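You operate a simulated robot arm through the tools that you are given. There is no shell and no other tool.

Carry out the task below with a simulated robot arm. There is one attempt and no reset: what you move stays moved.

Task
Clamp the rusty tube and brush rust gel on it till the rust is gone.
Fine: shut the toggle clamp, fingers clear; green brush back in its pot, lid back on the tin. What is to be rubbed or washed off counts as gone when no trace of it is left.

The check looks at the end state, three seconds after you hand in, the way a careful person would. Anything else that was tipped, shoved, dropped, spilled or broken makes it a failure. A push-on lid holds only when it is set on centred and level and pressed home; a screw cap is set on level and turned clockwise until tight.

Robot
A 7-joint arm with a fingered hand, fixed in place. Base frame: the origin is at the foot of the arm, x ahead of it, y to its left, z up; the work surface is at about z = 88. Lengths are in cm, angles in rad, forces in N, time in s.
With the tool pointing down near the work surface it reaches from about 10 to 68 cm from the base axis. Its first joint turns from -1.204 to 3.002 rad. Payload 3.4 kg.
Tool frame: the origin (TCP) lies between the finger pads and is the grasp point; the fingertips stand 2.5 cm ahead of it; z points along the fingers, y is the line along which they close. The gripper opens to 8.8 cm. The gripper's body begins 2.9 cm behind the TCP. The gripper is a hand of 5 fingers: y runs from the thumb to the fingers, the wrist lies at [-1.3, -9.7, -16.2] in the tool frame, and closing takes about 1.5 s.
Orientation is told as [roll, pitch, yaw] about the base's x, y, z axes, in that order, counted from this pose: with the fingers straight down and the wrist toward the robot, the tool's x, y and z point along [0, 1, 0], [1, 0, 0] and [0, 0, -1] of the base frame.

Tools
- The arm moves only by the tool servo_tool. Its argument "moves" is a list of rows, each an object (a shift or turn left out is 0, a gripper value left out holds the last) with "rot": the turn, a rotation vector about the tool's x, y, z in units of 4 degrees (1.0 is 4 degrees), a list of three; "offset": the shift along the tool's x, y, z in units of 40 mm (1.0 is 40 mm), a list of three; "jaw": the closure in counts, from 0 (fully open) to 255 (shut). In form: [{"rot": [rx, ry, rz], "offset": [tx, ty, tz], "jaw": jaw}, ...]. A call has 1 to 20 rows; each row shifts and turns the commanded pose from where the row before left it, along the tool's axes as they then stand. A call with a number of a shift or a turn outside -1 to 1 is refused whole. Each row takes 0.2 s and may step no farther than 5 cm and 0.15 rad from the row before; otherwise, or with a gripper value out of range, the whole call is refused. A pose out of reach is approached as far as the arm can. The call stops where the force on the tool passes 40 N (or 10 N more than at its start, if that is more) or the arm is blocked; 0.2 s more then pass. The fingers move at their own pace (about 15.3 cm/s each) and stop on an object; they squeeze with about 29 N. The grip force told is the motor's: it shows also when the fingers shut on nothing. Time passes only in rows, and 0.2 s behind the last, so rows that do not move let the fingers close. It gives the time, the measured TCP pose, the force on the tool (base axes), the opening and the grip force at its end, in the units of the frame above (readings bear some noise), with the torque about the TCP (base axes, N m) and any sound that the robot's microphone picked up, and new pictures: "pictures" is both (left out), scene, wrist or none.
- Cameras (640 x 400 px; columns grow to the right, rows downward): "scene" is fixed at [39.82, 49.87, 154.42]; the picture's right is [-0.99, 0.15, 0.00], its down [0.08, 0.54, -0.84] and it looks along [-0.13, -0.83, -0.55] (base axes); focal length 349 px, centre (320, 200). "wrist" rides on the gripper at [5.9, -7.9, -10.5] in the tool frame; the picture's right is [-0.73, 0.32, -0.61], its down [-0.62, -0.68, 0.38] and it looks along [-0.29, 0.66, 0.70] (tool axes); focal length 234 px, centre (320, 200). There is no depth. A picture from a camera that has moved, and an enlarged one, comes with that camera's place and axes in the base frame and with its lens.
- raise_lower(by): slides the trunk up (or, below 0, down) by that many cm; the arm rides with it, the base frame stays. It gives what a move gives, with no picture.
- preshape(shape): the hand has 5 fingers and takes this shape, open, in about a second: jaw (thumb against the fingers, like two jaws); tri (thumb and two fingers); tip (a fingertip pinch); poke (one finger out to press); point (the index stretched); flat (the hand flat); cup (the hand cupped); fist (a fist). The gripper value then closes the fingers along that shape, each until it touches; the sizes above hold for jaw. It gives what a move gives, with no picture.
- close_up(camera, box): a new picture of the part [left, top, right, bottom] of that camera's present view, enlarged. The clock stands still meanwhile.
- sign_off(): hands the job in; it is judged then, once.

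Nothing tells you positions but the pictures and the camera data. Unless the task says otherwise, let go and move clear before handing in.

The tools are called after "Request:" as a command line: name --argument value ..., lists and objects as JSON in quotes. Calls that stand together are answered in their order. servo_tool: Moves the arm, as the interface text tells. Its arguments: {"type":"object","properties":{"moves":{"type":"array","items":{"type":"object","properties":{"rot":{"type":"array","items":{"type":"number"}},"offset":{"type":"array","items":{"type":"number"}},"jaw":{"type":"number"}}}},"pictures":{"type":"string","enum":["both","scene","wrist","none"]}},"required":["moves"]} The other tools are called the same way: raise_lower (by) slides the trunk up or down; preshape (shape) gives the hand a shape; close_up (camera, box) takes an enlarged picture of a part of a camera's view; sign_off () hands the job in.

At the start:

```text
time_s: 0.0
tcp_pos: [26.53, -37.11, 129.97]
tcp_rot: [0.0, 0.001, 0.0]
force: [0.6, -0.8, 0.2]
ft_torque: [-0.02, 0.01, -0.03]
gripper_width: 8.76
finger_force: 0.0
shape: jaw
trunk travel left (down, up): [-77.5, 16.5]
```

scene: 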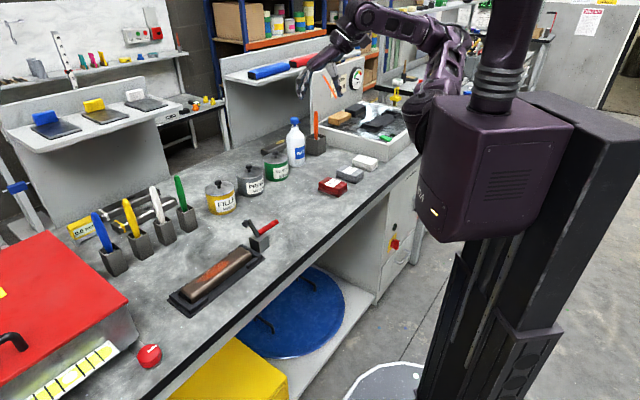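
wrist: 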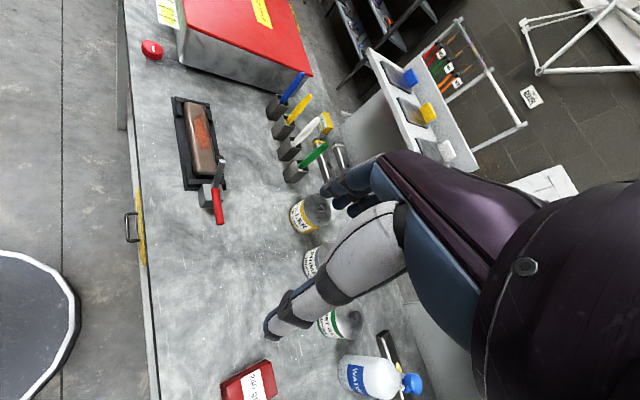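

I see a bench with a rusty tube in a cradle with a toggle clamp (red handle), pots with blue, yellow, white and green brushes, and three tins. I will take enlarged pictures first to read labels and find positions.

Request:
close_up --camera "scene" --box '[160, 200, 300, 320]'

Request:
close_up --camera "scene" --box '[190, 110, 340, 220]'

Request:
close_up --camera "scene" --box '[60, 160, 220, 290]'

Request:
close_up --camera "wrist" --box '[130, 60, 370, 260]'

Request:
close_up --camera "wrist" --box '[200, 180, 440, 400]'

Request:
close_up --camera "scene" --box '[290, 20, 450, 200]'

```text
3.33 times, centred on (230, 260) of scene
camera zoom: at [39.82, 49.87, 154.42], right [-0.99, 0.15, 0.0], down [0.08, 0.54, -0.84], along [-0.13, -0.83, -0.55], focal length 1164 px, centre (620, 0)
```

zoom: 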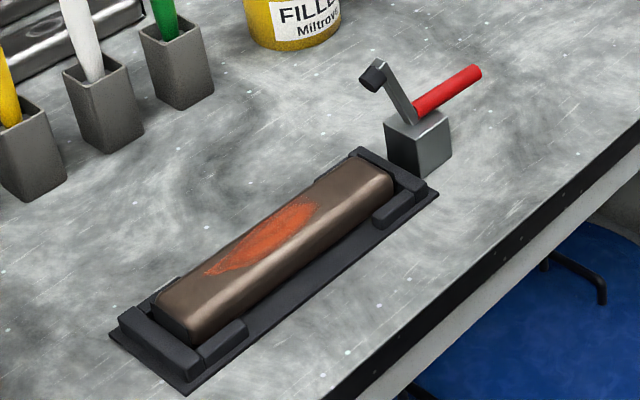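

```text
3.64 times, centred on (265, 165) of scene
camera zoom: at [39.82, 49.87, 154.42], right [-0.99, 0.15, 0.0], down [0.08, 0.54, -0.84], along [-0.13, -0.83, -0.55], focal length 1269 px, centre (520, 327)
```

zoom: 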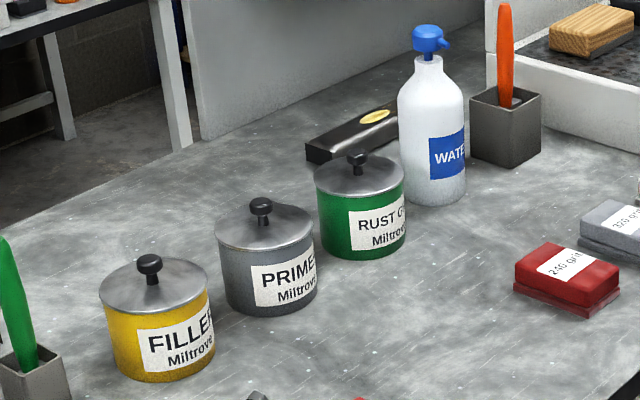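

```text
3.08 times, centred on (140, 225) of scene
camera zoom: at [39.82, 49.87, 154.42], right [-0.99, 0.15, 0.0], down [0.08, 0.54, -0.84], along [-0.13, -0.83, -0.55], focal length 1074 px, centre (874, 123)
```

zoom: 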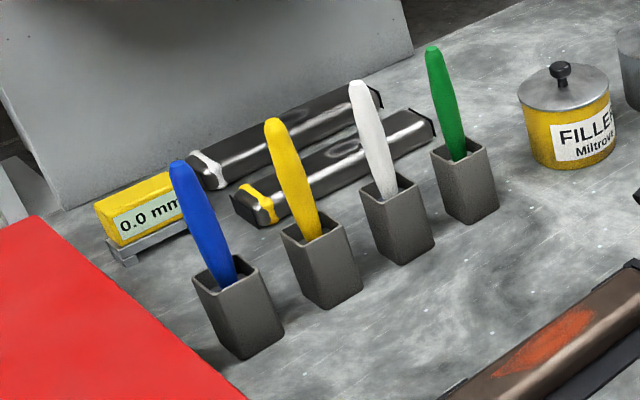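

```text
2.00 times, centred on (250, 160) of wrist
camera zoom: at [18.66, -31.23, 140.49], right [0.32, -0.73, 0.61], down [-0.68, -0.62, -0.38], along [0.66, -0.29, -0.7], focal length 468 px, centre (460, 280)
```

zoom: 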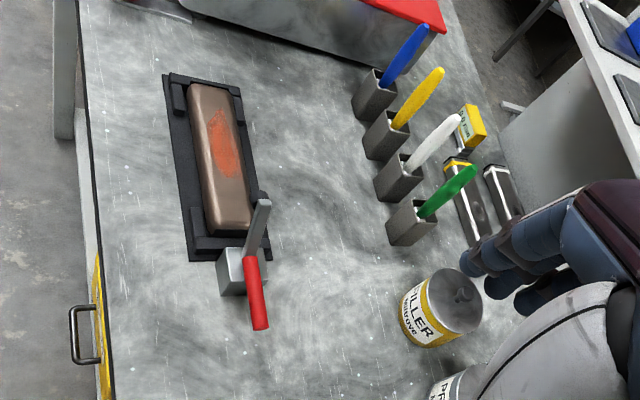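

```text
1.82 times, centred on (320, 290) of wrist
camera zoom: at [18.66, -31.23, 140.49], right [0.32, -0.73, 0.61], down [-0.68, -0.62, -0.38], along [0.66, -0.29, -0.7], focal length 426 px, centre (320, 36)
```

zoom: 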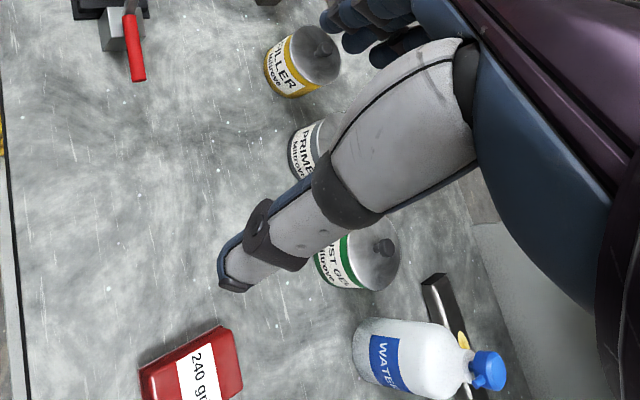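

```text
2.22 times, centred on (370, 110) of scene
camera zoom: at [39.82, 49.87, 154.42], right [-0.99, 0.15, 0.0], down [0.08, 0.54, -0.84], along [-0.13, -0.83, -0.55], focal length 776 px, centre (209, 400)
```

zoom: 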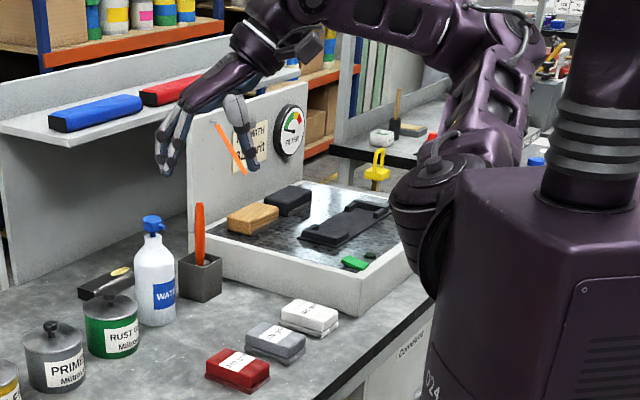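

The rust gel tin is the green one, with its knob at about (38, -69, 98). The green brush stands near (66, -40) with its top at z 106. The tube runs from about (48, -21) to (62, -10), and the open clamp sits at about (45, -27) with its handle lying away from the tube. Next I move the hand toward the clamp, turning it across the handle, to look closer.

Request:
servo_tool --moves '[{"offset": [0.2, 0.6, 0.4]}, {"offset": [0.2, 0.6, 0.4]}, {"offset": [0.2, 0.6, 0.4]}, {"offset": [0.2, 0.6, 0.4]}, {"rot": [0, 0, 1]}, {"rot": [0, 0, 1]}, {"rot": [0, 0, 1]}, {"rot": [0, 0, 1]}, {"rot": [0, 0, 1]}, {"rot": [0, 0, 1]}, {"rot": [0, 0, 1]}, {"rot": [0, 0, 1]}, {"rot": [0, 0, 1]}, {"rot": [0, 0, 1]}, {"rot": [0, 0, 1]}, {"rot": [0, 0, 1]}, {"rot": [0, 0, 0.25]}]'

```text
time_s: 3.6
tcp_pos: [36.13, -33.82, 123.59]
tcp_rot: [0.001, -0.001, -0.858]
force: [-1.2, -0.9, 0.0]
ft_torque: [0.01, 0.01, 0.01]
gripper_width: 8.79
finger_force: 0.0
shape: jaw
trunk travel left (down, up): [-77.5, 16.5]
camera wrist: at [35.42, -24.06, 134.12], right [-0.34, -0.72, 0.61], down [-0.92, 0.11, -0.38], along [0.21, -0.69, -0.7], focal length 234 px, centre (320, 200)
```

scene: 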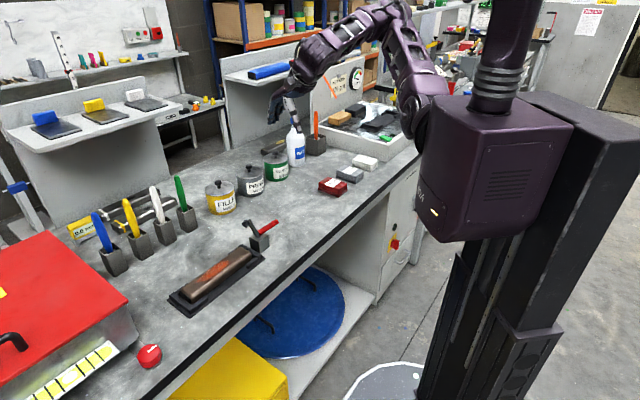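
wrist: 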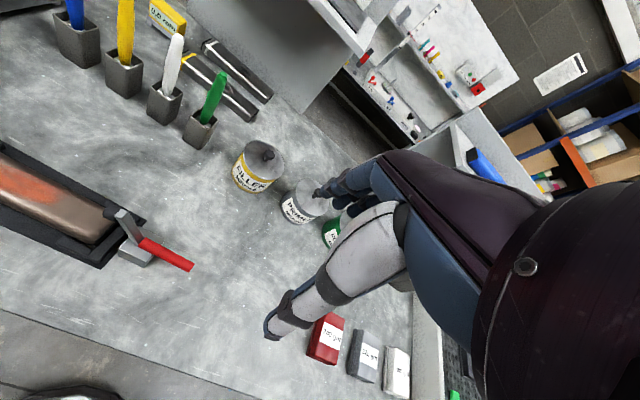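

The hand now hangs crosswise near the clamp. I take a close look at the clamp, brushes and tins from here.

Request:
close_up --camera "wrist" --box '[80, 180, 220, 290]'

Request:
close_up --camera "wrist" --box '[150, 60, 370, 260]'

Request:
close_up --camera "scene" --box '[230, 70, 330, 160]'

Request:
close_up --camera "scene" --box '[225, 205, 295, 265]'

```text
3.64 times, centred on (150, 235) of wrist
camera zoom: at [35.42, -24.06, 134.12], right [-0.34, -0.72, 0.61], down [-0.92, 0.11, -0.38], along [0.21, -0.69, -0.7], focal length 852 px, centre (938, 73)
```

zoom: 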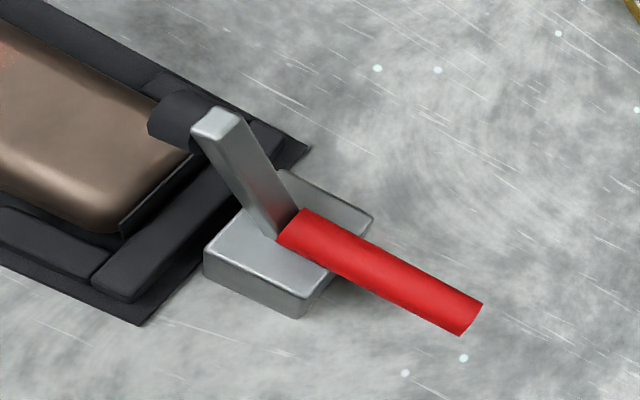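

```text
2.00 times, centred on (260, 160) of wrist
camera zoom: at [35.42, -24.06, 134.12], right [-0.34, -0.72, 0.61], down [-0.92, 0.11, -0.38], along [0.21, -0.69, -0.7], focal length 468 px, centre (440, 280)
```

zoom: 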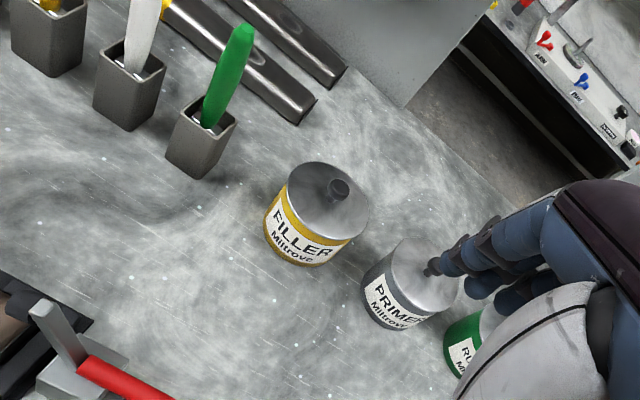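

```text
4.44 times, centred on (280, 115) of scene
camera zoom: at [39.82, 49.87, 154.42], right [-0.99, 0.15, 0.0], down [0.08, 0.54, -0.84], along [-0.13, -0.83, -0.55], focal length 1552 px, centre (498, 578)
```

zoom: 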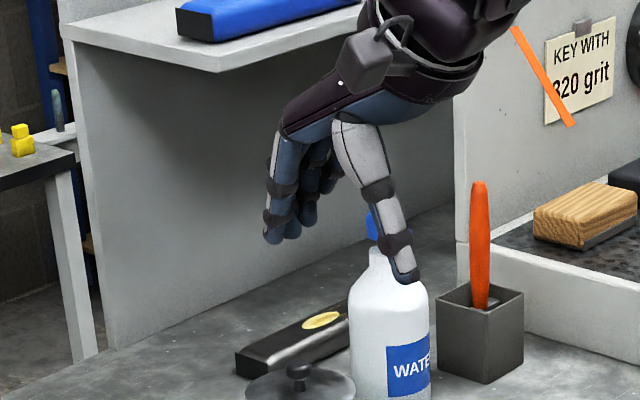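

```text
6.67 times, centred on (260, 235) of scene
camera zoom: at [39.82, 49.87, 154.42], right [-0.99, 0.15, 0.0], down [0.08, 0.54, -0.84], along [-0.13, -0.83, -0.55], focal length 2327 px, centre (720, -33)
```

zoom: 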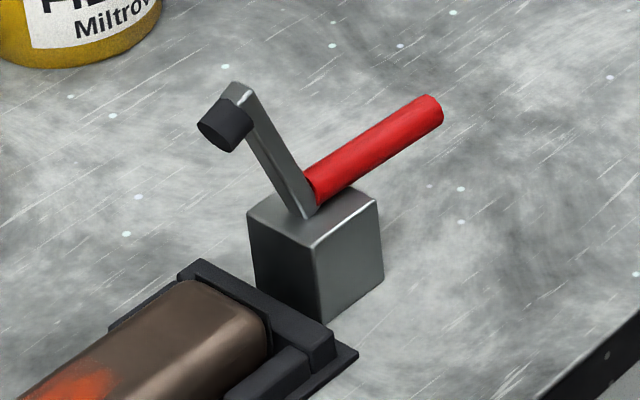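

The clamp lever is a rigid L: pivot near (45.3, -27.9, 93), pad arm raised about 60°, red handle lying back to about (39.7, -33, 94). To shut it I need to swing the handle up and over toward the tube; I try a tip pinch shape and look at it.

Request:
preshape --shape "tip"

Request:
close_up --camera "scene" --box '[250, 60, 330, 140]'

Request:
close_up --camera "wrist" --box '[240, 130, 480, 350]'

```text
time_s: 4.5
tcp_pos: [36.12, -33.84, 123.66]
tcp_rot: [0.001, 0.0, -0.857]
force: [-1.2, -1.1, 0.0]
ft_torque: [-0.03, 0.02, 0.03]
gripper_width: 8.8
finger_force: 0.0
shape: tip
trunk travel left (down, up): [-77.5, 16.5]
```

```text
5.00 times, centred on (290, 100) of scene
camera zoom: at [39.82, 49.87, 154.42], right [-0.99, 0.15, 0.0], down [0.08, 0.54, -0.84], along [-0.13, -0.83, -0.55], focal length 1745 px, centre (470, 700)
```

zoom: 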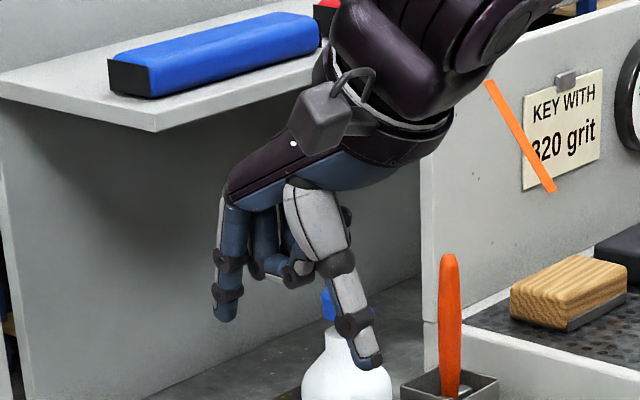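

```text
1.82 times, centred on (360, 240) of wrist
camera zoom: at [35.41, -24.06, 134.11], right [-0.34, -0.72, 0.61], down [-0.92, 0.1, -0.38], along [0.21, -0.69, -0.7], focal length 426 px, centre (247, 127)
```

zoom: 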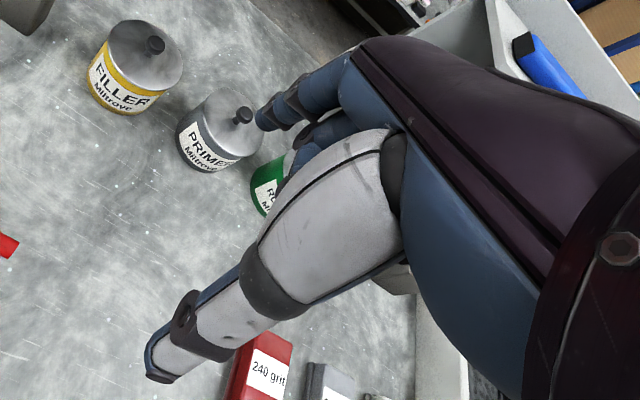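

In the tip shape only the index and thumb are out. I close them in the air to see where they meet.

Request:
servo_tool --moves '[{"jaw": 255}, {"jaw": 255}, {"jaw": 255}, {"jaw": 255}, {"jaw": 255}, {"jaw": 255}, {"jaw": 255}, {"jaw": 255}]' --pictures "none"

Request:
close_up --camera "scene" --box '[250, 60, 330, 140]'

Request:
close_up --camera "wrist" --box '[240, 130, 480, 350]'

```text
time_s: 6.3
tcp_pos: [36.14, -33.92, 123.57]
tcp_rot: [-0.001, 0.0, -0.855]
force: [0.2, -0.2, 0.1]
ft_torque: [0.04, -0.03, 0.01]
gripper_width: 0.01
finger_force: 28.8
shape: tip
trunk travel left (down, up): [-77.5, 16.5]
```

```text
5.00 times, centred on (290, 100) of scene
camera zoom: at [39.82, 49.87, 154.42], right [-0.99, 0.15, 0.0], down [0.08, 0.54, -0.84], along [-0.13, -0.83, -0.55], focal length 1745 px, centre (470, 700)
```

zoom: 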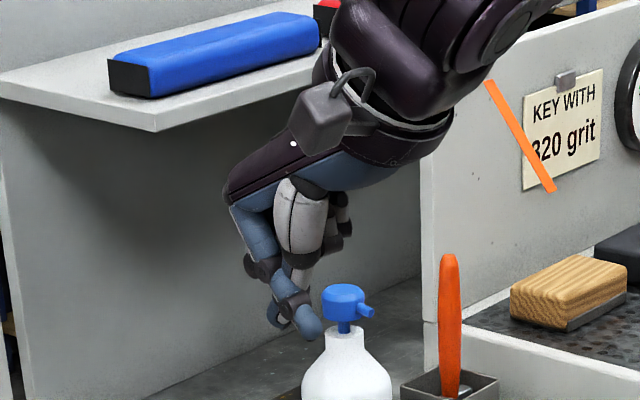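

```text
1.82 times, centred on (360, 240) of wrist
camera zoom: at [35.41, -24.06, 134.11], right [-0.34, -0.72, 0.61], down [-0.92, 0.1, -0.38], along [0.21, -0.69, -0.7], focal length 426 px, centre (247, 127)
```

zoom: 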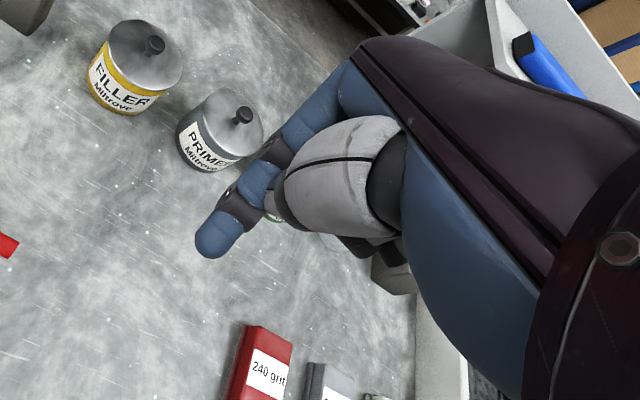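

The tip pinch meets right at the TCP. I now open it and come down above the handle to check alignment.

Request:
servo_tool --moves '[{"offset": [0.43, 0.13, 0], "jaw": 0}, {"offset": [0.43, 0.13, 0]}, {"offset": [0.43, 0.13, 0]}, {"offset": [0, 0, 1]}, {"offset": [0, 0, 1]}, {"offset": [0, 0, 1]}, {"offset": [0, 0, 1]}, {"offset": [0, 0, 1]}, {"offset": [0, 0, 0.8]}, {"offset": [0, 0, 0]}]'

Request:
close_up --camera "scene" --box '[210, 170, 310, 270]'

Request:
close_up --camera "wrist" --box '[200, 160, 400, 360]'

```text
time_s: 8.5
tcp_pos: [40.92, -31.52, 100.36]
tcp_rot: [0.001, 0.0, -0.855]
force: [-0.1, 0.3, -0.5]
ft_torque: [-0.02, 0.03, 0.01]
gripper_width: 8.75
finger_force: 0.0
shape: tip
trunk travel left (down, up): [-77.5, 16.5]
camera wrist: at [40.18, -21.83, 110.88], right [-0.34, -0.72, 0.61], down [-0.92, 0.1, -0.38], along [0.21, -0.69, -0.7], focal length 234 px, centre (320, 200)
```

scene: 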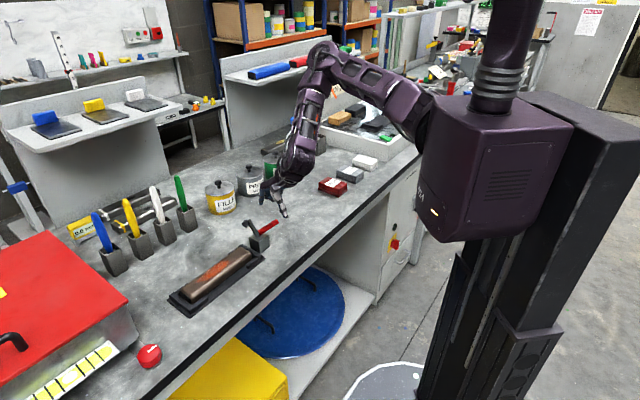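
wrist: 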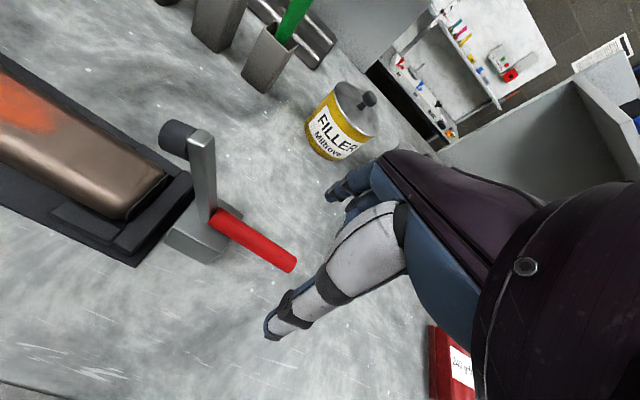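

```text
4.00 times, centred on (260, 220) of scene
camera zoom: at [39.82, 49.87, 154.42], right [-0.99, 0.15, 0.0], down [0.08, 0.54, -0.84], along [-0.13, -0.83, -0.55], focal length 1396 px, centre (560, 120)
```

zoom: 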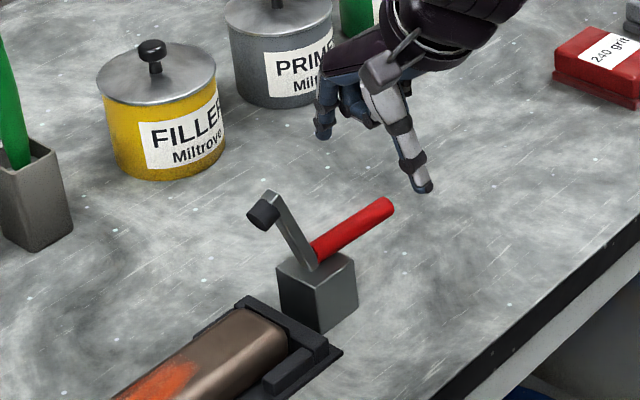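

```text
2.00 times, centred on (300, 260) of wrist
camera zoom: at [40.18, -21.83, 110.88], right [-0.34, -0.72, 0.61], down [-0.92, 0.1, -0.38], along [0.21, -0.69, -0.7], focal length 468 px, centre (360, 80)
```

zoom: 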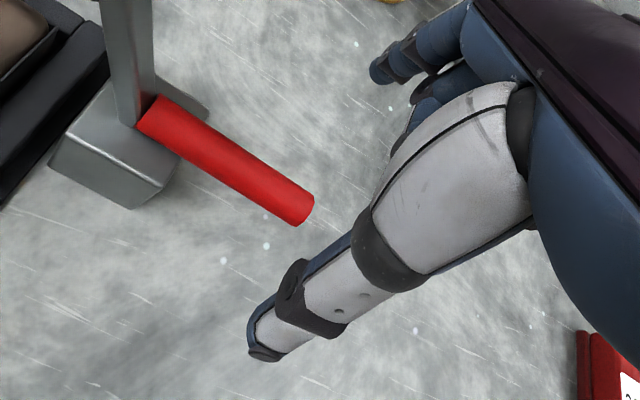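

The handle tip is near (40.1, -32.3, 94), and the TCP is almost right above where I want to pinch. I go down around the handle and close.

Request:
servo_tool --moves '[{"offset": [0.14, 0.02, 0.5]}, {"offset": [0, 0, 0.5]}, {"offset": [0, 0, 0.5]}, {"offset": [0, 0, 0]}, {"jaw": 255}, {"jaw": 255}, {"jaw": 255}, {"jaw": 255}, {"jaw": 255}, {"jaw": 255}, {"jaw": 255}]'

Request:
close_up --camera "scene" --box '[210, 170, 310, 270]'

Request:
close_up --camera "wrist" --box '[200, 160, 400, 360]'

```text
time_s: 10.9
tcp_pos: [41.33, -31.57, 95.51]
tcp_rot: [0.002, 0.0, -0.854]
force: [2.3, -1.6, 9.9]
ft_torque: [-0.1, -0.11, -0.01]
gripper_width: 0.93
finger_force: 28.6
shape: tip
out of reach, approached as far as the arm can: row 3
trunk travel left (down, up): [-77.5, 16.5]
camera wrist: at [40.66, -21.81, 105.99], right [-0.34, -0.72, 0.61], down [-0.92, 0.1, -0.38], along [0.21, -0.69, -0.7], focal length 234 px, centre (320, 200)
```

scene: 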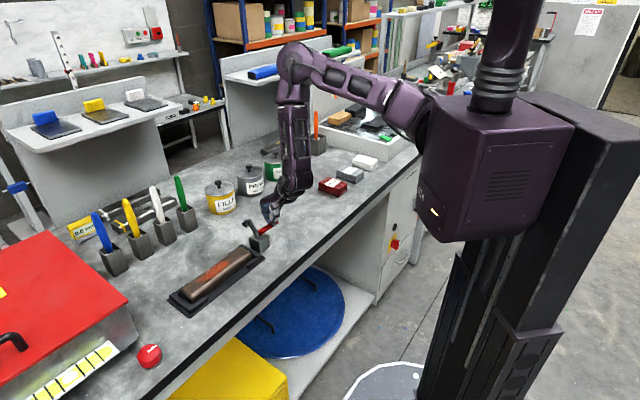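
wrist: 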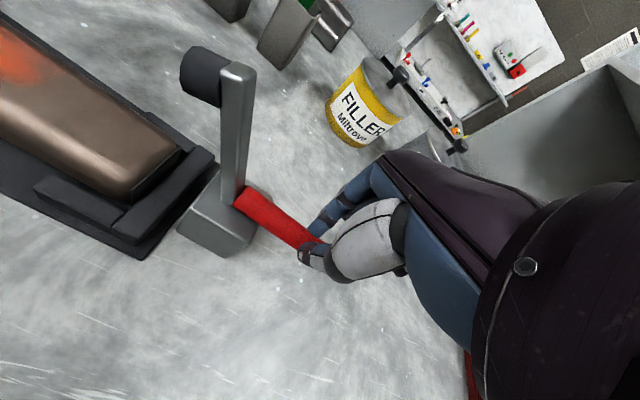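

```text
4.00 times, centred on (260, 220) of scene
camera zoom: at [39.82, 49.87, 154.42], right [-0.99, 0.15, 0.0], down [0.08, 0.54, -0.84], along [-0.13, -0.83, -0.55], focal length 1396 px, centre (560, 120)
```

zoom: 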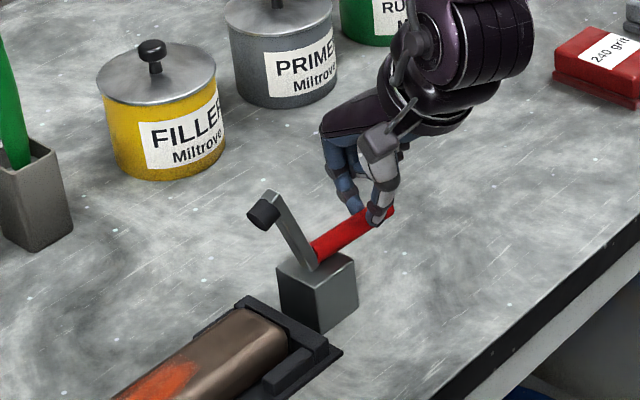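

```text
2.00 times, centred on (300, 260) of wrist
camera zoom: at [40.66, -21.81, 105.99], right [-0.34, -0.72, 0.61], down [-0.92, 0.1, -0.38], along [0.21, -0.69, -0.7], focal length 468 px, centre (360, 80)
```

zoom: 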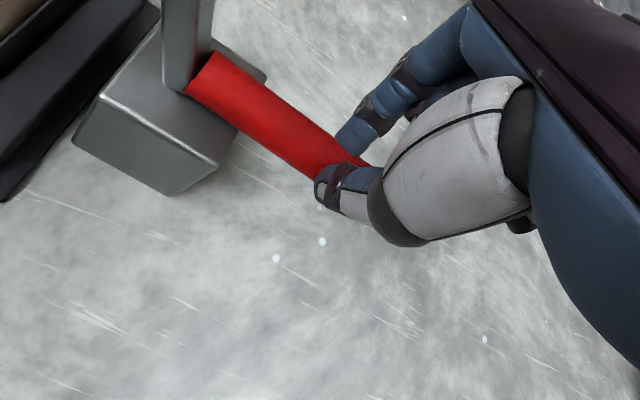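

The pinch has the handle (about 0.9 cm wide at the grip). I now swing it up along its arc around the pivot, a few steps first.

Request:
servo_tool --moves '[{"offset": [0.03, 0, -0.12]}, {"offset": [0.03, 0, -0.12]}, {"offset": [0.05, 0, -0.11]}, {"offset": [0.05, 0, -0.11]}, {"offset": [0.066, 0, -0.095]}, {"offset": [0.066, 0, -0.095]}, {"offset": [0, 0, 0]}]'

Request:
close_up --camera "scene" --box '[210, 170, 310, 270]'

```text
time_s: 12.5
tcp_pos: [42.41, -31.02, 98.06]
tcp_rot: [-0.001, 0.0, -0.855]
force: [0.4, 0.2, -0.1]
ft_torque: [0.02, 0.0, 0.01]
gripper_width: 0.74
finger_force: 28.9
shape: tip
trunk travel left (down, up): [-77.5, 16.5]
camera wrist: at [41.61, -21.12, 108.53], right [-0.34, -0.72, 0.61], down [-0.92, 0.1, -0.38], along [0.21, -0.69, -0.7], focal length 234 px, centre (320, 200)
```

scene: 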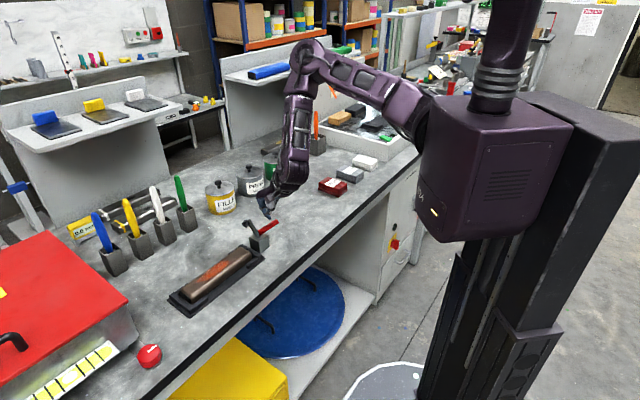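
wrist: 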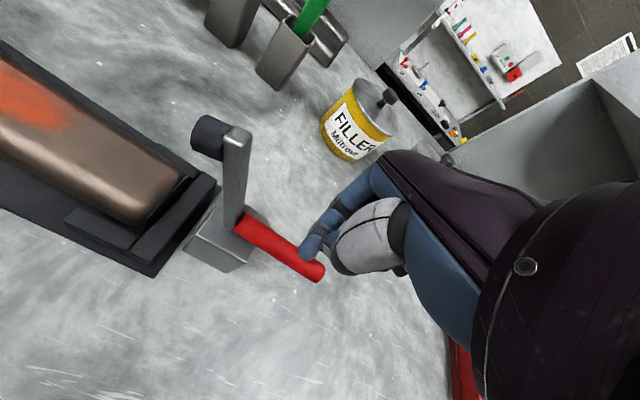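

```text
4.00 times, centred on (260, 220) of scene
camera zoom: at [39.82, 49.87, 154.42], right [-0.99, 0.15, 0.0], down [0.08, 0.54, -0.84], along [-0.13, -0.83, -0.55], focal length 1396 px, centre (560, 120)
```

zoom: 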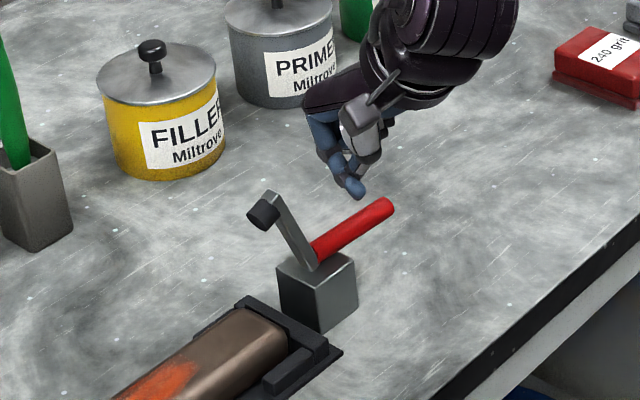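

The pinch was too shallow because the arm could not get lower, and it slipped off the top of the handle; nothing moved. I lift the hand and then lower the trunk so the arm reaches lower and farther.

Request:
servo_tool --moves '[{"offset": [0, 0, -1]}, {"offset": [0, 0, -1], "jaw": 0}, {"offset": [0, 0, -1]}, {"offset": [0, 0, -1]}, {"offset": [0, 0, -1]}, {"offset": [0, 0, -0.5]}]' --pictures "none"

Request:
raise_lower --by -20

Request:
close_up --camera "scene" --box '[0, 0, 640, 400]'

```text
time_s: 13.9
tcp_pos: [42.21, -30.89, 120.05]
tcp_rot: [0.001, -0.001, -0.853]
force: [1.5, 0.7, 0.2]
ft_torque: [0.01, -0.01, 0.05]
gripper_width: 8.76
finger_force: 0.1
shape: tip
trunk travel left (down, up): [-77.5, 16.5]
```

```text
time_s: 16.1
tcp_pos: [42.25, -30.83, 100.02]
tcp_rot: [0.001, -0.001, -0.855]
force: [-1.1, 0.0, 0.6]
ft_torque: [-0.02, 0.01, -0.02]
gripper_width: 8.76
finger_force: 0.0
shape: tip
trunk travel left (down, up): [-57.5, 36.5]
```

```text
1.00 times, centred on (320, 200) of scene (not enlarged: the box is as wide or as high as the picture)
camera zoom: at [39.82, 49.87, 154.42], right [-0.99, 0.15, 0.0], down [0.08, 0.54, -0.84], along [-0.13, -0.83, -0.55], focal length 349 px, centre (320, 200)
```

zoom: 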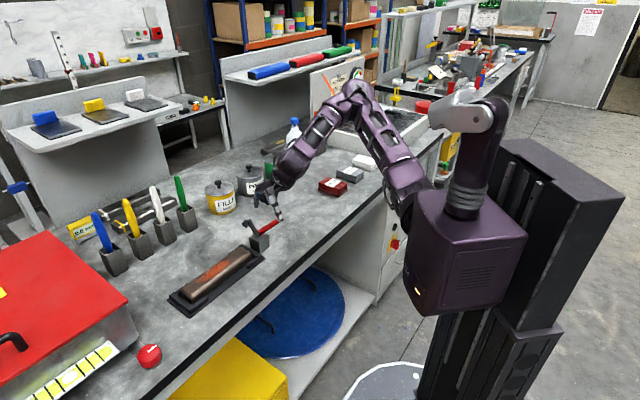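

The trunk is lower and the hand is at z 100 above the handle. I go down deeper around the handle this time and pinch.

Request:
servo_tool --moves '[{"offset": [-0.25, -0.05, 0.4]}, {"offset": [0, 0, 0.4]}, {"offset": [0, 0, 0.4]}, {"offset": [0, 0, 0.38]}, {"offset": [0, 0, 0]}, {"jaw": 255}, {"jaw": 255}, {"jaw": 255}, {"jaw": 255}, {"jaw": 255}, {"jaw": 255}, {"jaw": 255}]'

Request:
close_up --camera "scene" --box '[210, 170, 310, 270]'

Request:
close_up --camera "wrist" --box '[200, 160, 400, 360]'

```text
time_s: 18.7
tcp_pos: [41.27, -31.47, 93.74]
tcp_rot: [0.001, 0.0, -0.856]
force: [-1.9, 0.1, -0.8]
ft_torque: [-0.01, 0.03, -0.01]
gripper_width: 0.74
finger_force: 29.2
shape: tip
trunk travel left (down, up): [-57.5, 36.5]
camera wrist: at [40.6, -21.65, 104.21], right [-0.34, -0.72, 0.61], down [-0.92, 0.1, -0.38], along [0.21, -0.69, -0.7], focal length 234 px, centre (320, 200)
```

scene: 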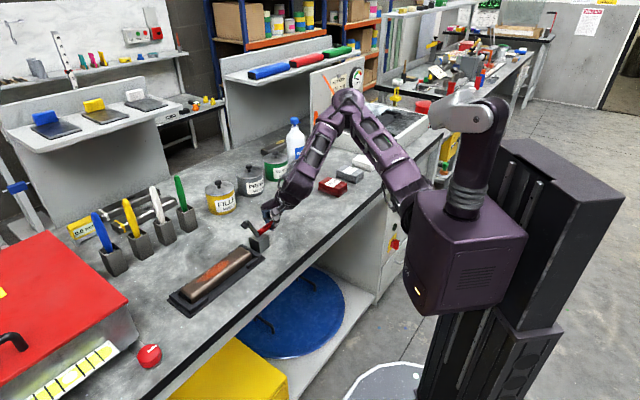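
wrist: 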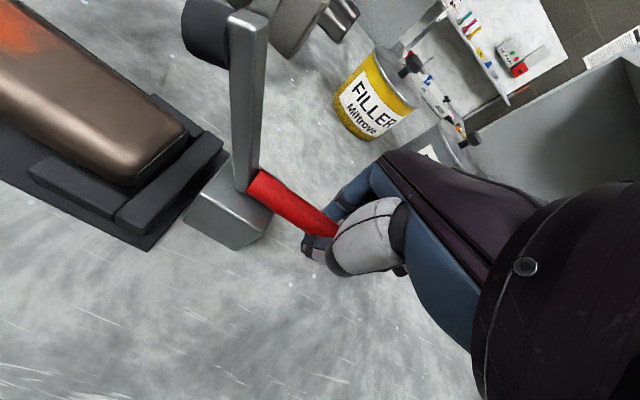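

```text
4.00 times, centred on (260, 220) of scene
camera zoom: at [39.82, 49.87, 154.42], right [-0.99, 0.15, 0.0], down [0.08, 0.54, -0.84], along [-0.13, -0.83, -0.55], focal length 1396 px, centre (560, 120)
```

zoom: 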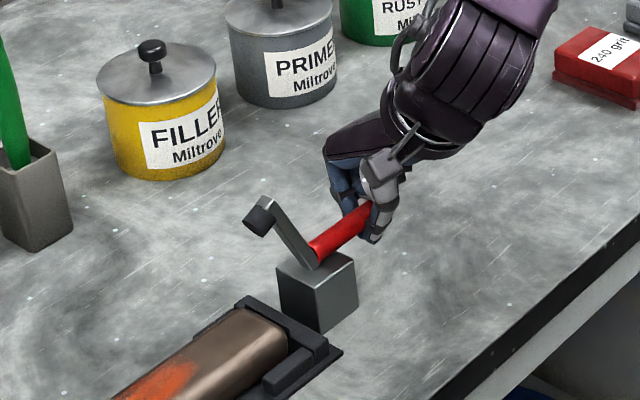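

```text
2.00 times, centred on (300, 260) of wrist
camera zoom: at [40.6, -21.65, 104.21], right [-0.34, -0.72, 0.61], down [-0.92, 0.1, -0.38], along [0.21, -0.69, -0.7], focal length 468 px, centre (360, 80)
```

zoom: 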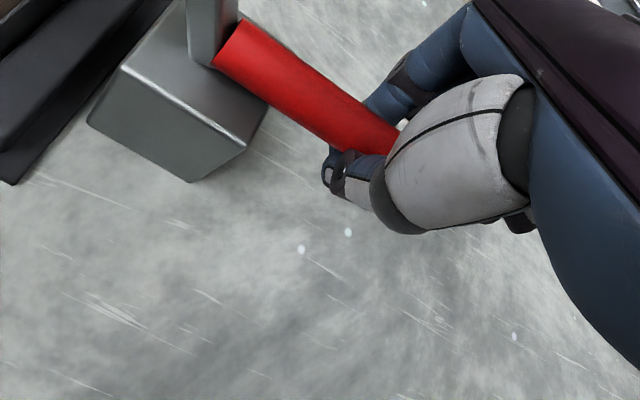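

The fingers now wrap below the handle. I swing it up along the arc.

Request:
servo_tool --moves '[{"offset": [0.03, 0, -0.12]}, {"offset": [0.03, 0, -0.12]}, {"offset": [0.05, 0, -0.11]}, {"offset": [0.05, 0, -0.11]}, {"offset": [0.066, 0, -0.095]}, {"offset": [0.066, 0, -0.095]}, {"offset": [0, 0, 0]}]' --pictures "none"

Request:
close_up --camera "scene" --box '[210, 170, 310, 270]'

Request:
close_up --camera "wrist" --box '[150, 60, 450, 360]'

```text
time_s: 20.3
tcp_pos: [41.9, -31.11, 96.27]
tcp_rot: [0.002, 0.001, -0.857]
force: [-21.1, -11.1, -13.3]
ft_torque: [-0.93, 0.92, -0.22]
gripper_width: 0.54
finger_force: 29.1
shape: tip
trunk travel left (down, up): [-57.5, 36.5]
```

```text
4.00 times, centred on (260, 220) of scene
camera zoom: at [39.82, 49.87, 154.42], right [-0.99, 0.15, 0.0], down [0.08, 0.54, -0.84], along [-0.13, -0.83, -0.55], focal length 1396 px, centre (560, 120)
```

zoom: 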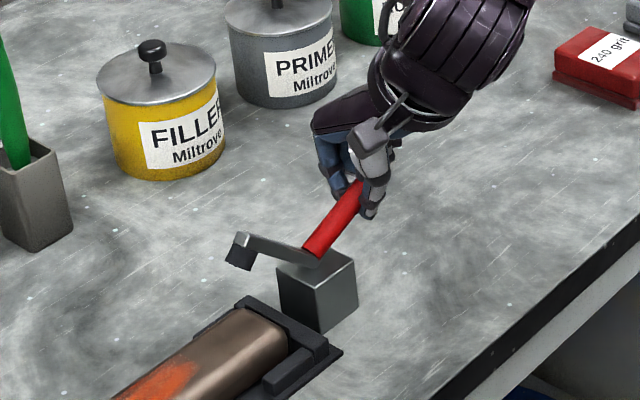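

```text
1.33 times, centred on (300, 210) of wrist
camera zoom: at [41.23, -21.24, 106.74], right [-0.34, -0.72, 0.61], down [-0.92, 0.11, -0.38], along [0.21, -0.68, -0.7], focal length 312 px, centre (347, 187)
```

zoom: 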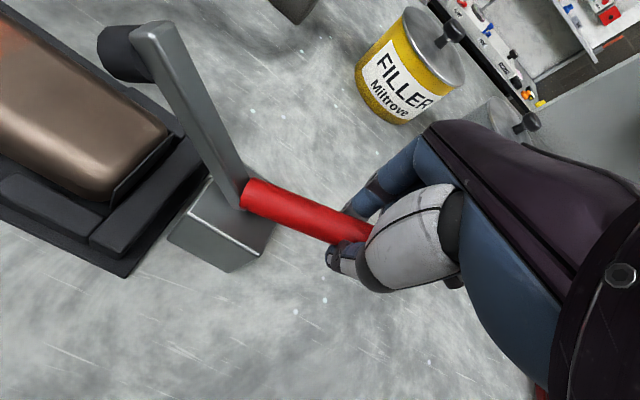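

The lever has turned about 30° and the pad is coming down; resistance is about 25 N. I continue along the arc.

Request:
servo_tool --moves '[{"offset": [0.08, 0, -0.09]}, {"offset": [0.08, 0, -0.085]}, {"offset": [0.09, 0, -0.07]}, {"offset": [0.095, 0, -0.065]}, {"offset": [0, 0, 0]}]' --pictures "none"

Request:
close_up --camera "scene" --box '[210, 170, 310, 270]'

Request:
close_up --camera "wrist" --box '[150, 60, 450, 360]'

```text
time_s: 21.5
tcp_pos: [42.87, -30.39, 97.5]
tcp_rot: [0.001, -0.003, -0.86]
force: [-29.0, -27.2, -5.0]
ft_torque: [-1.44, 1.28, -0.18]
gripper_width: 0.35
finger_force: 29.5
shape: tip
trunk travel left (down, up): [-57.5, 36.5]
```

```text
4.00 times, centred on (260, 220) of scene
camera zoom: at [39.82, 49.87, 154.42], right [-0.99, 0.15, 0.0], down [0.08, 0.54, -0.84], along [-0.13, -0.83, -0.55], focal length 1396 px, centre (560, 120)
```

zoom: 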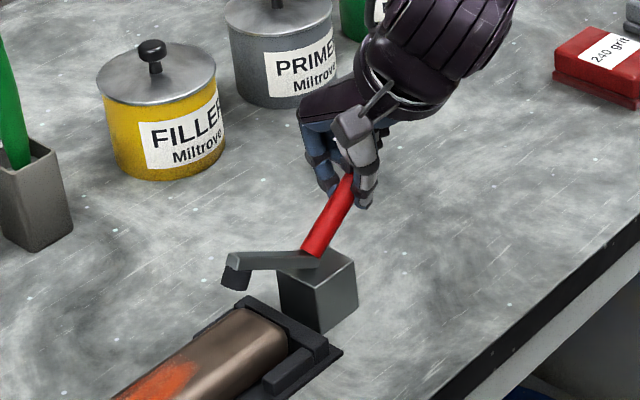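

```text
1.33 times, centred on (300, 210) of wrist
camera zoom: at [42.08, -20.66, 108.06], right [-0.34, -0.72, 0.61], down [-0.92, 0.11, -0.39], along [0.21, -0.69, -0.69], focal length 312 px, centre (347, 187)
```

zoom: 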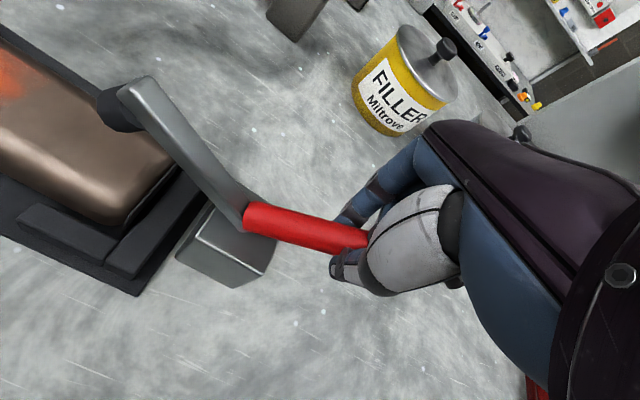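

The pad is nearly at the tube end. I continue with small steps.

Request:
servo_tool --moves '[{"offset": [0.09, 0, -0.04]}, {"offset": [0.09, 0, -0.04]}, {"offset": [0.09, 0, -0.03]}, {"offset": [0, 0, 0]}]' --pictures "none"

Request:
close_up --camera "scene" --box '[210, 170, 310, 270]'

Request:
close_up --camera "wrist" --box '[150, 60, 450, 360]'

```text
time_s: 22.5
tcp_pos: [43.86, -29.66, 98.02]
tcp_rot: [0.003, -0.001, -0.857]
force: [-11.5, -27.0, 8.1]
ft_torque: [-1.06, 0.54, -0.03]
gripper_width: 0.48
finger_force: 29.7
shape: tip
trunk travel left (down, up): [-57.5, 36.5]
```

```text
4.00 times, centred on (260, 220) of scene
camera zoom: at [39.82, 49.87, 154.42], right [-0.99, 0.15, 0.0], down [0.08, 0.54, -0.84], along [-0.13, -0.83, -0.55], focal length 1396 px, centre (560, 120)
```

zoom: 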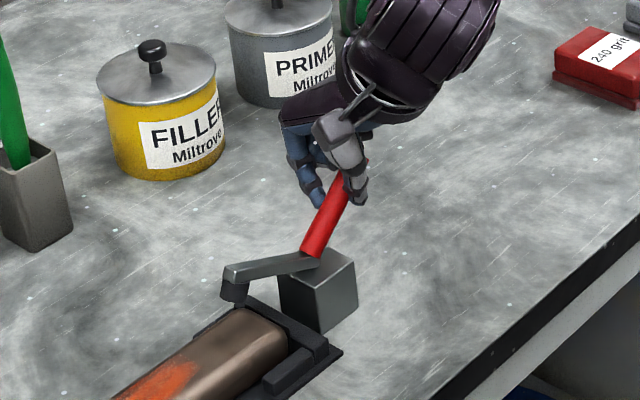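

```text
1.33 times, centred on (300, 210) of wrist
camera zoom: at [43.18, -19.76, 108.52], right [-0.34, -0.72, 0.61], down [-0.92, 0.11, -0.39], along [0.21, -0.69, -0.7], focal length 312 px, centre (347, 187)
```

zoom: 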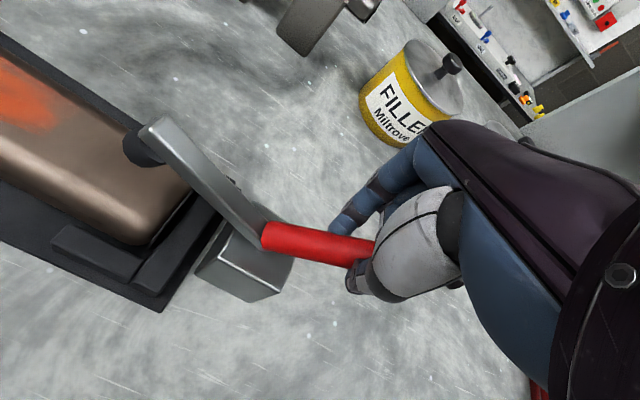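

Nearly closed. A bit more along the arc.

Request:
servo_tool --moves '[{"offset": [0.09, 0.03, -0.01]}, {"offset": [0.09, 0.03, 0]}, {"offset": [0.09, 0.02, 0]}, {"offset": [0, 0, 0]}]' --pictures "none"

Request:
close_up --camera "scene" --box '[210, 170, 310, 270]'

Request:
close_up --camera "wrist" --box '[150, 60, 450, 360]'

```text
time_s: 23.5
tcp_pos: [44.41, -28.92, 98.18]
tcp_rot: [0.005, -0.002, -0.859]
force: [-19.0, -19.8, 14.0]
ft_torque: [-1.11, 0.46, -0.2]
gripper_width: 0.54
finger_force: 28.8
shape: tip
trunk travel left (down, up): [-57.5, 36.5]
```

```text
4.00 times, centred on (260, 220) of scene
camera zoom: at [39.82, 49.87, 154.42], right [-0.99, 0.15, 0.0], down [0.08, 0.54, -0.84], along [-0.13, -0.83, -0.55], focal length 1396 px, centre (560, 120)
```

zoom: 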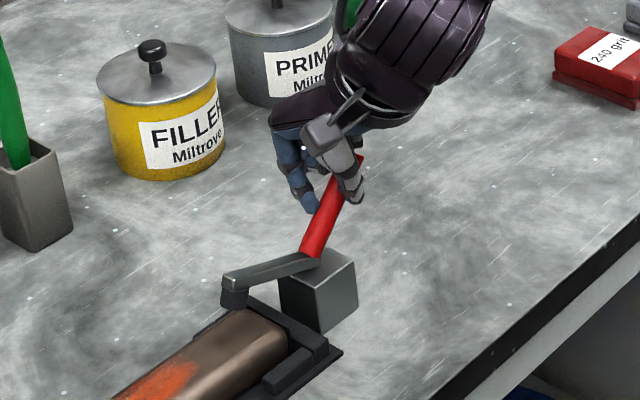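

```text
1.33 times, centred on (300, 210) of wrist
camera zoom: at [43.83, -19.1, 108.67], right [-0.34, -0.72, 0.61], down [-0.92, 0.11, -0.39], along [0.21, -0.69, -0.69], focal length 312 px, centre (347, 187)
```

zoom: 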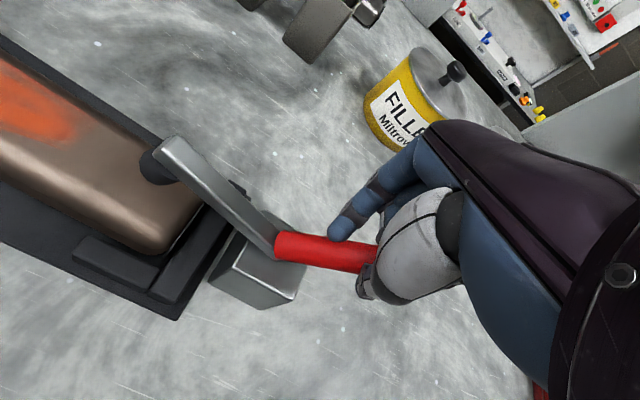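

Request:
close_up --camera "scene" --box '[250, 210, 300, 245]'

Request:
close_up --camera "scene" --box '[255, 225, 295, 255]'

Request:
close_up --camera "wrist" --box '[200, 110, 360, 210]'

```text
11.43 times, centred on (275, 228) of scene
camera zoom: at [39.82, 49.87, 154.42], right [-0.99, 0.15, 0.0], down [0.08, 0.54, -0.84], along [-0.13, -0.83, -0.55], focal length 3990 px, centre (834, -114)
```

zoom: 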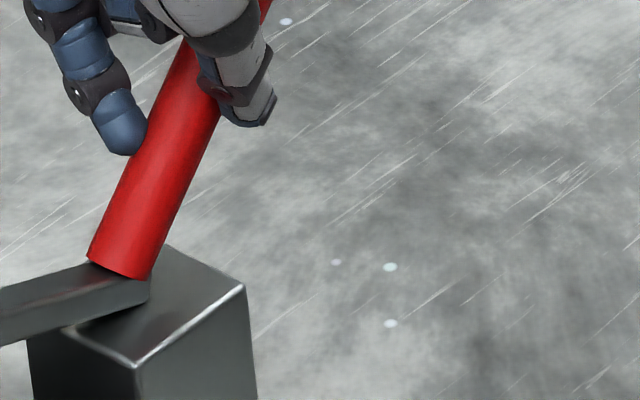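

```text
13.33 times, centred on (275, 240) of scene
camera zoom: at [39.82, 49.87, 154.42], right [-0.99, 0.15, 0.0], down [0.08, 0.54, -0.84], along [-0.13, -0.83, -0.55], focal length 4654 px, centre (920, -333)
```

zoom: 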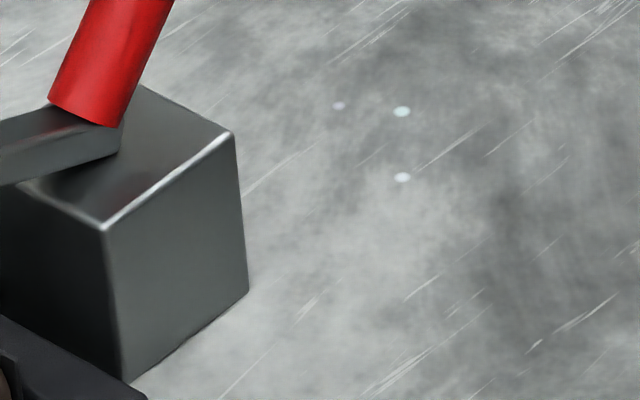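

```text
4.00 times, centred on (280, 160) of wrist
camera zoom: at [43.83, -19.1, 108.67], right [-0.34, -0.72, 0.61], down [-0.92, 0.11, -0.39], along [0.21, -0.69, -0.69], focal length 937 px, centre (480, 360)
```

zoom: 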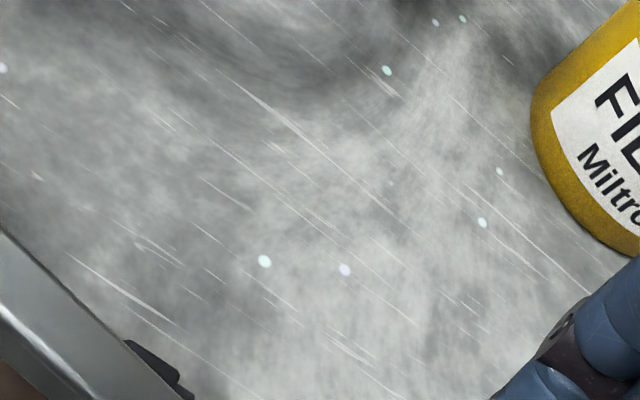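

Request:
close_up --camera "scene" --box '[245, 225, 295, 260]'

Request:
close_up --camera "wrist" --box '[200, 130, 360, 250]'

```text
11.43 times, centred on (270, 242) of scene
camera zoom: at [39.82, 49.87, 154.42], right [-0.99, 0.15, 0.0], down [0.08, 0.54, -0.84], along [-0.13, -0.83, -0.55], focal length 3990 px, centre (891, -286)
```

zoom: 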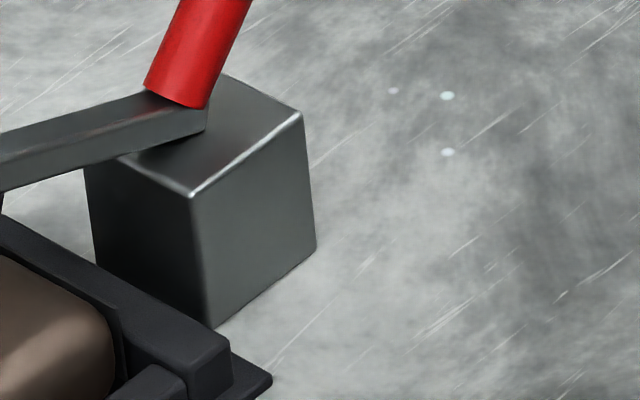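

```text
3.33 times, centred on (280, 190) of wrist
camera zoom: at [43.83, -19.1, 108.67], right [-0.34, -0.72, 0.61], down [-0.92, 0.11, -0.39], along [0.21, -0.69, -0.69], focal length 781 px, centre (453, 233)
```

zoom: 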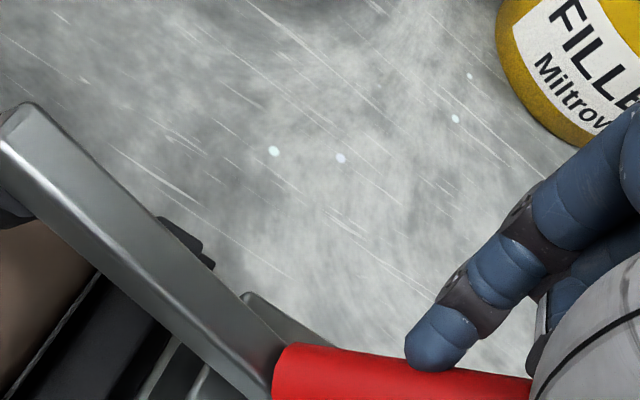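

Request:
close_up --camera "scene" --box '[225, 225, 275, 260]'

Request:
close_up --camera "wrist" --box '[150, 130, 280, 250]'

```text
11.43 times, centred on (250, 242) of scene
camera zoom: at [39.82, 49.87, 154.42], right [-0.99, 0.15, 0.0], down [0.08, 0.54, -0.84], along [-0.13, -0.83, -0.55], focal length 3990 px, centre (1120, -286)
```

zoom: 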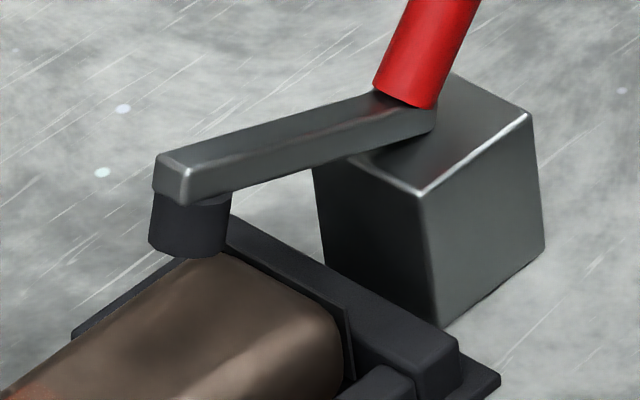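

```text
3.33 times, centred on (215, 190) of wrist
camera zoom: at [43.83, -19.1, 108.67], right [-0.34, -0.72, 0.61], down [-0.92, 0.11, -0.39], along [0.21, -0.69, -0.69], focal length 781 px, centre (670, 233)
```

zoom: 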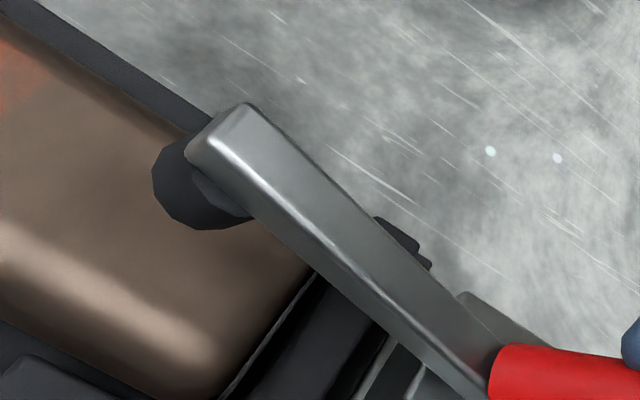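

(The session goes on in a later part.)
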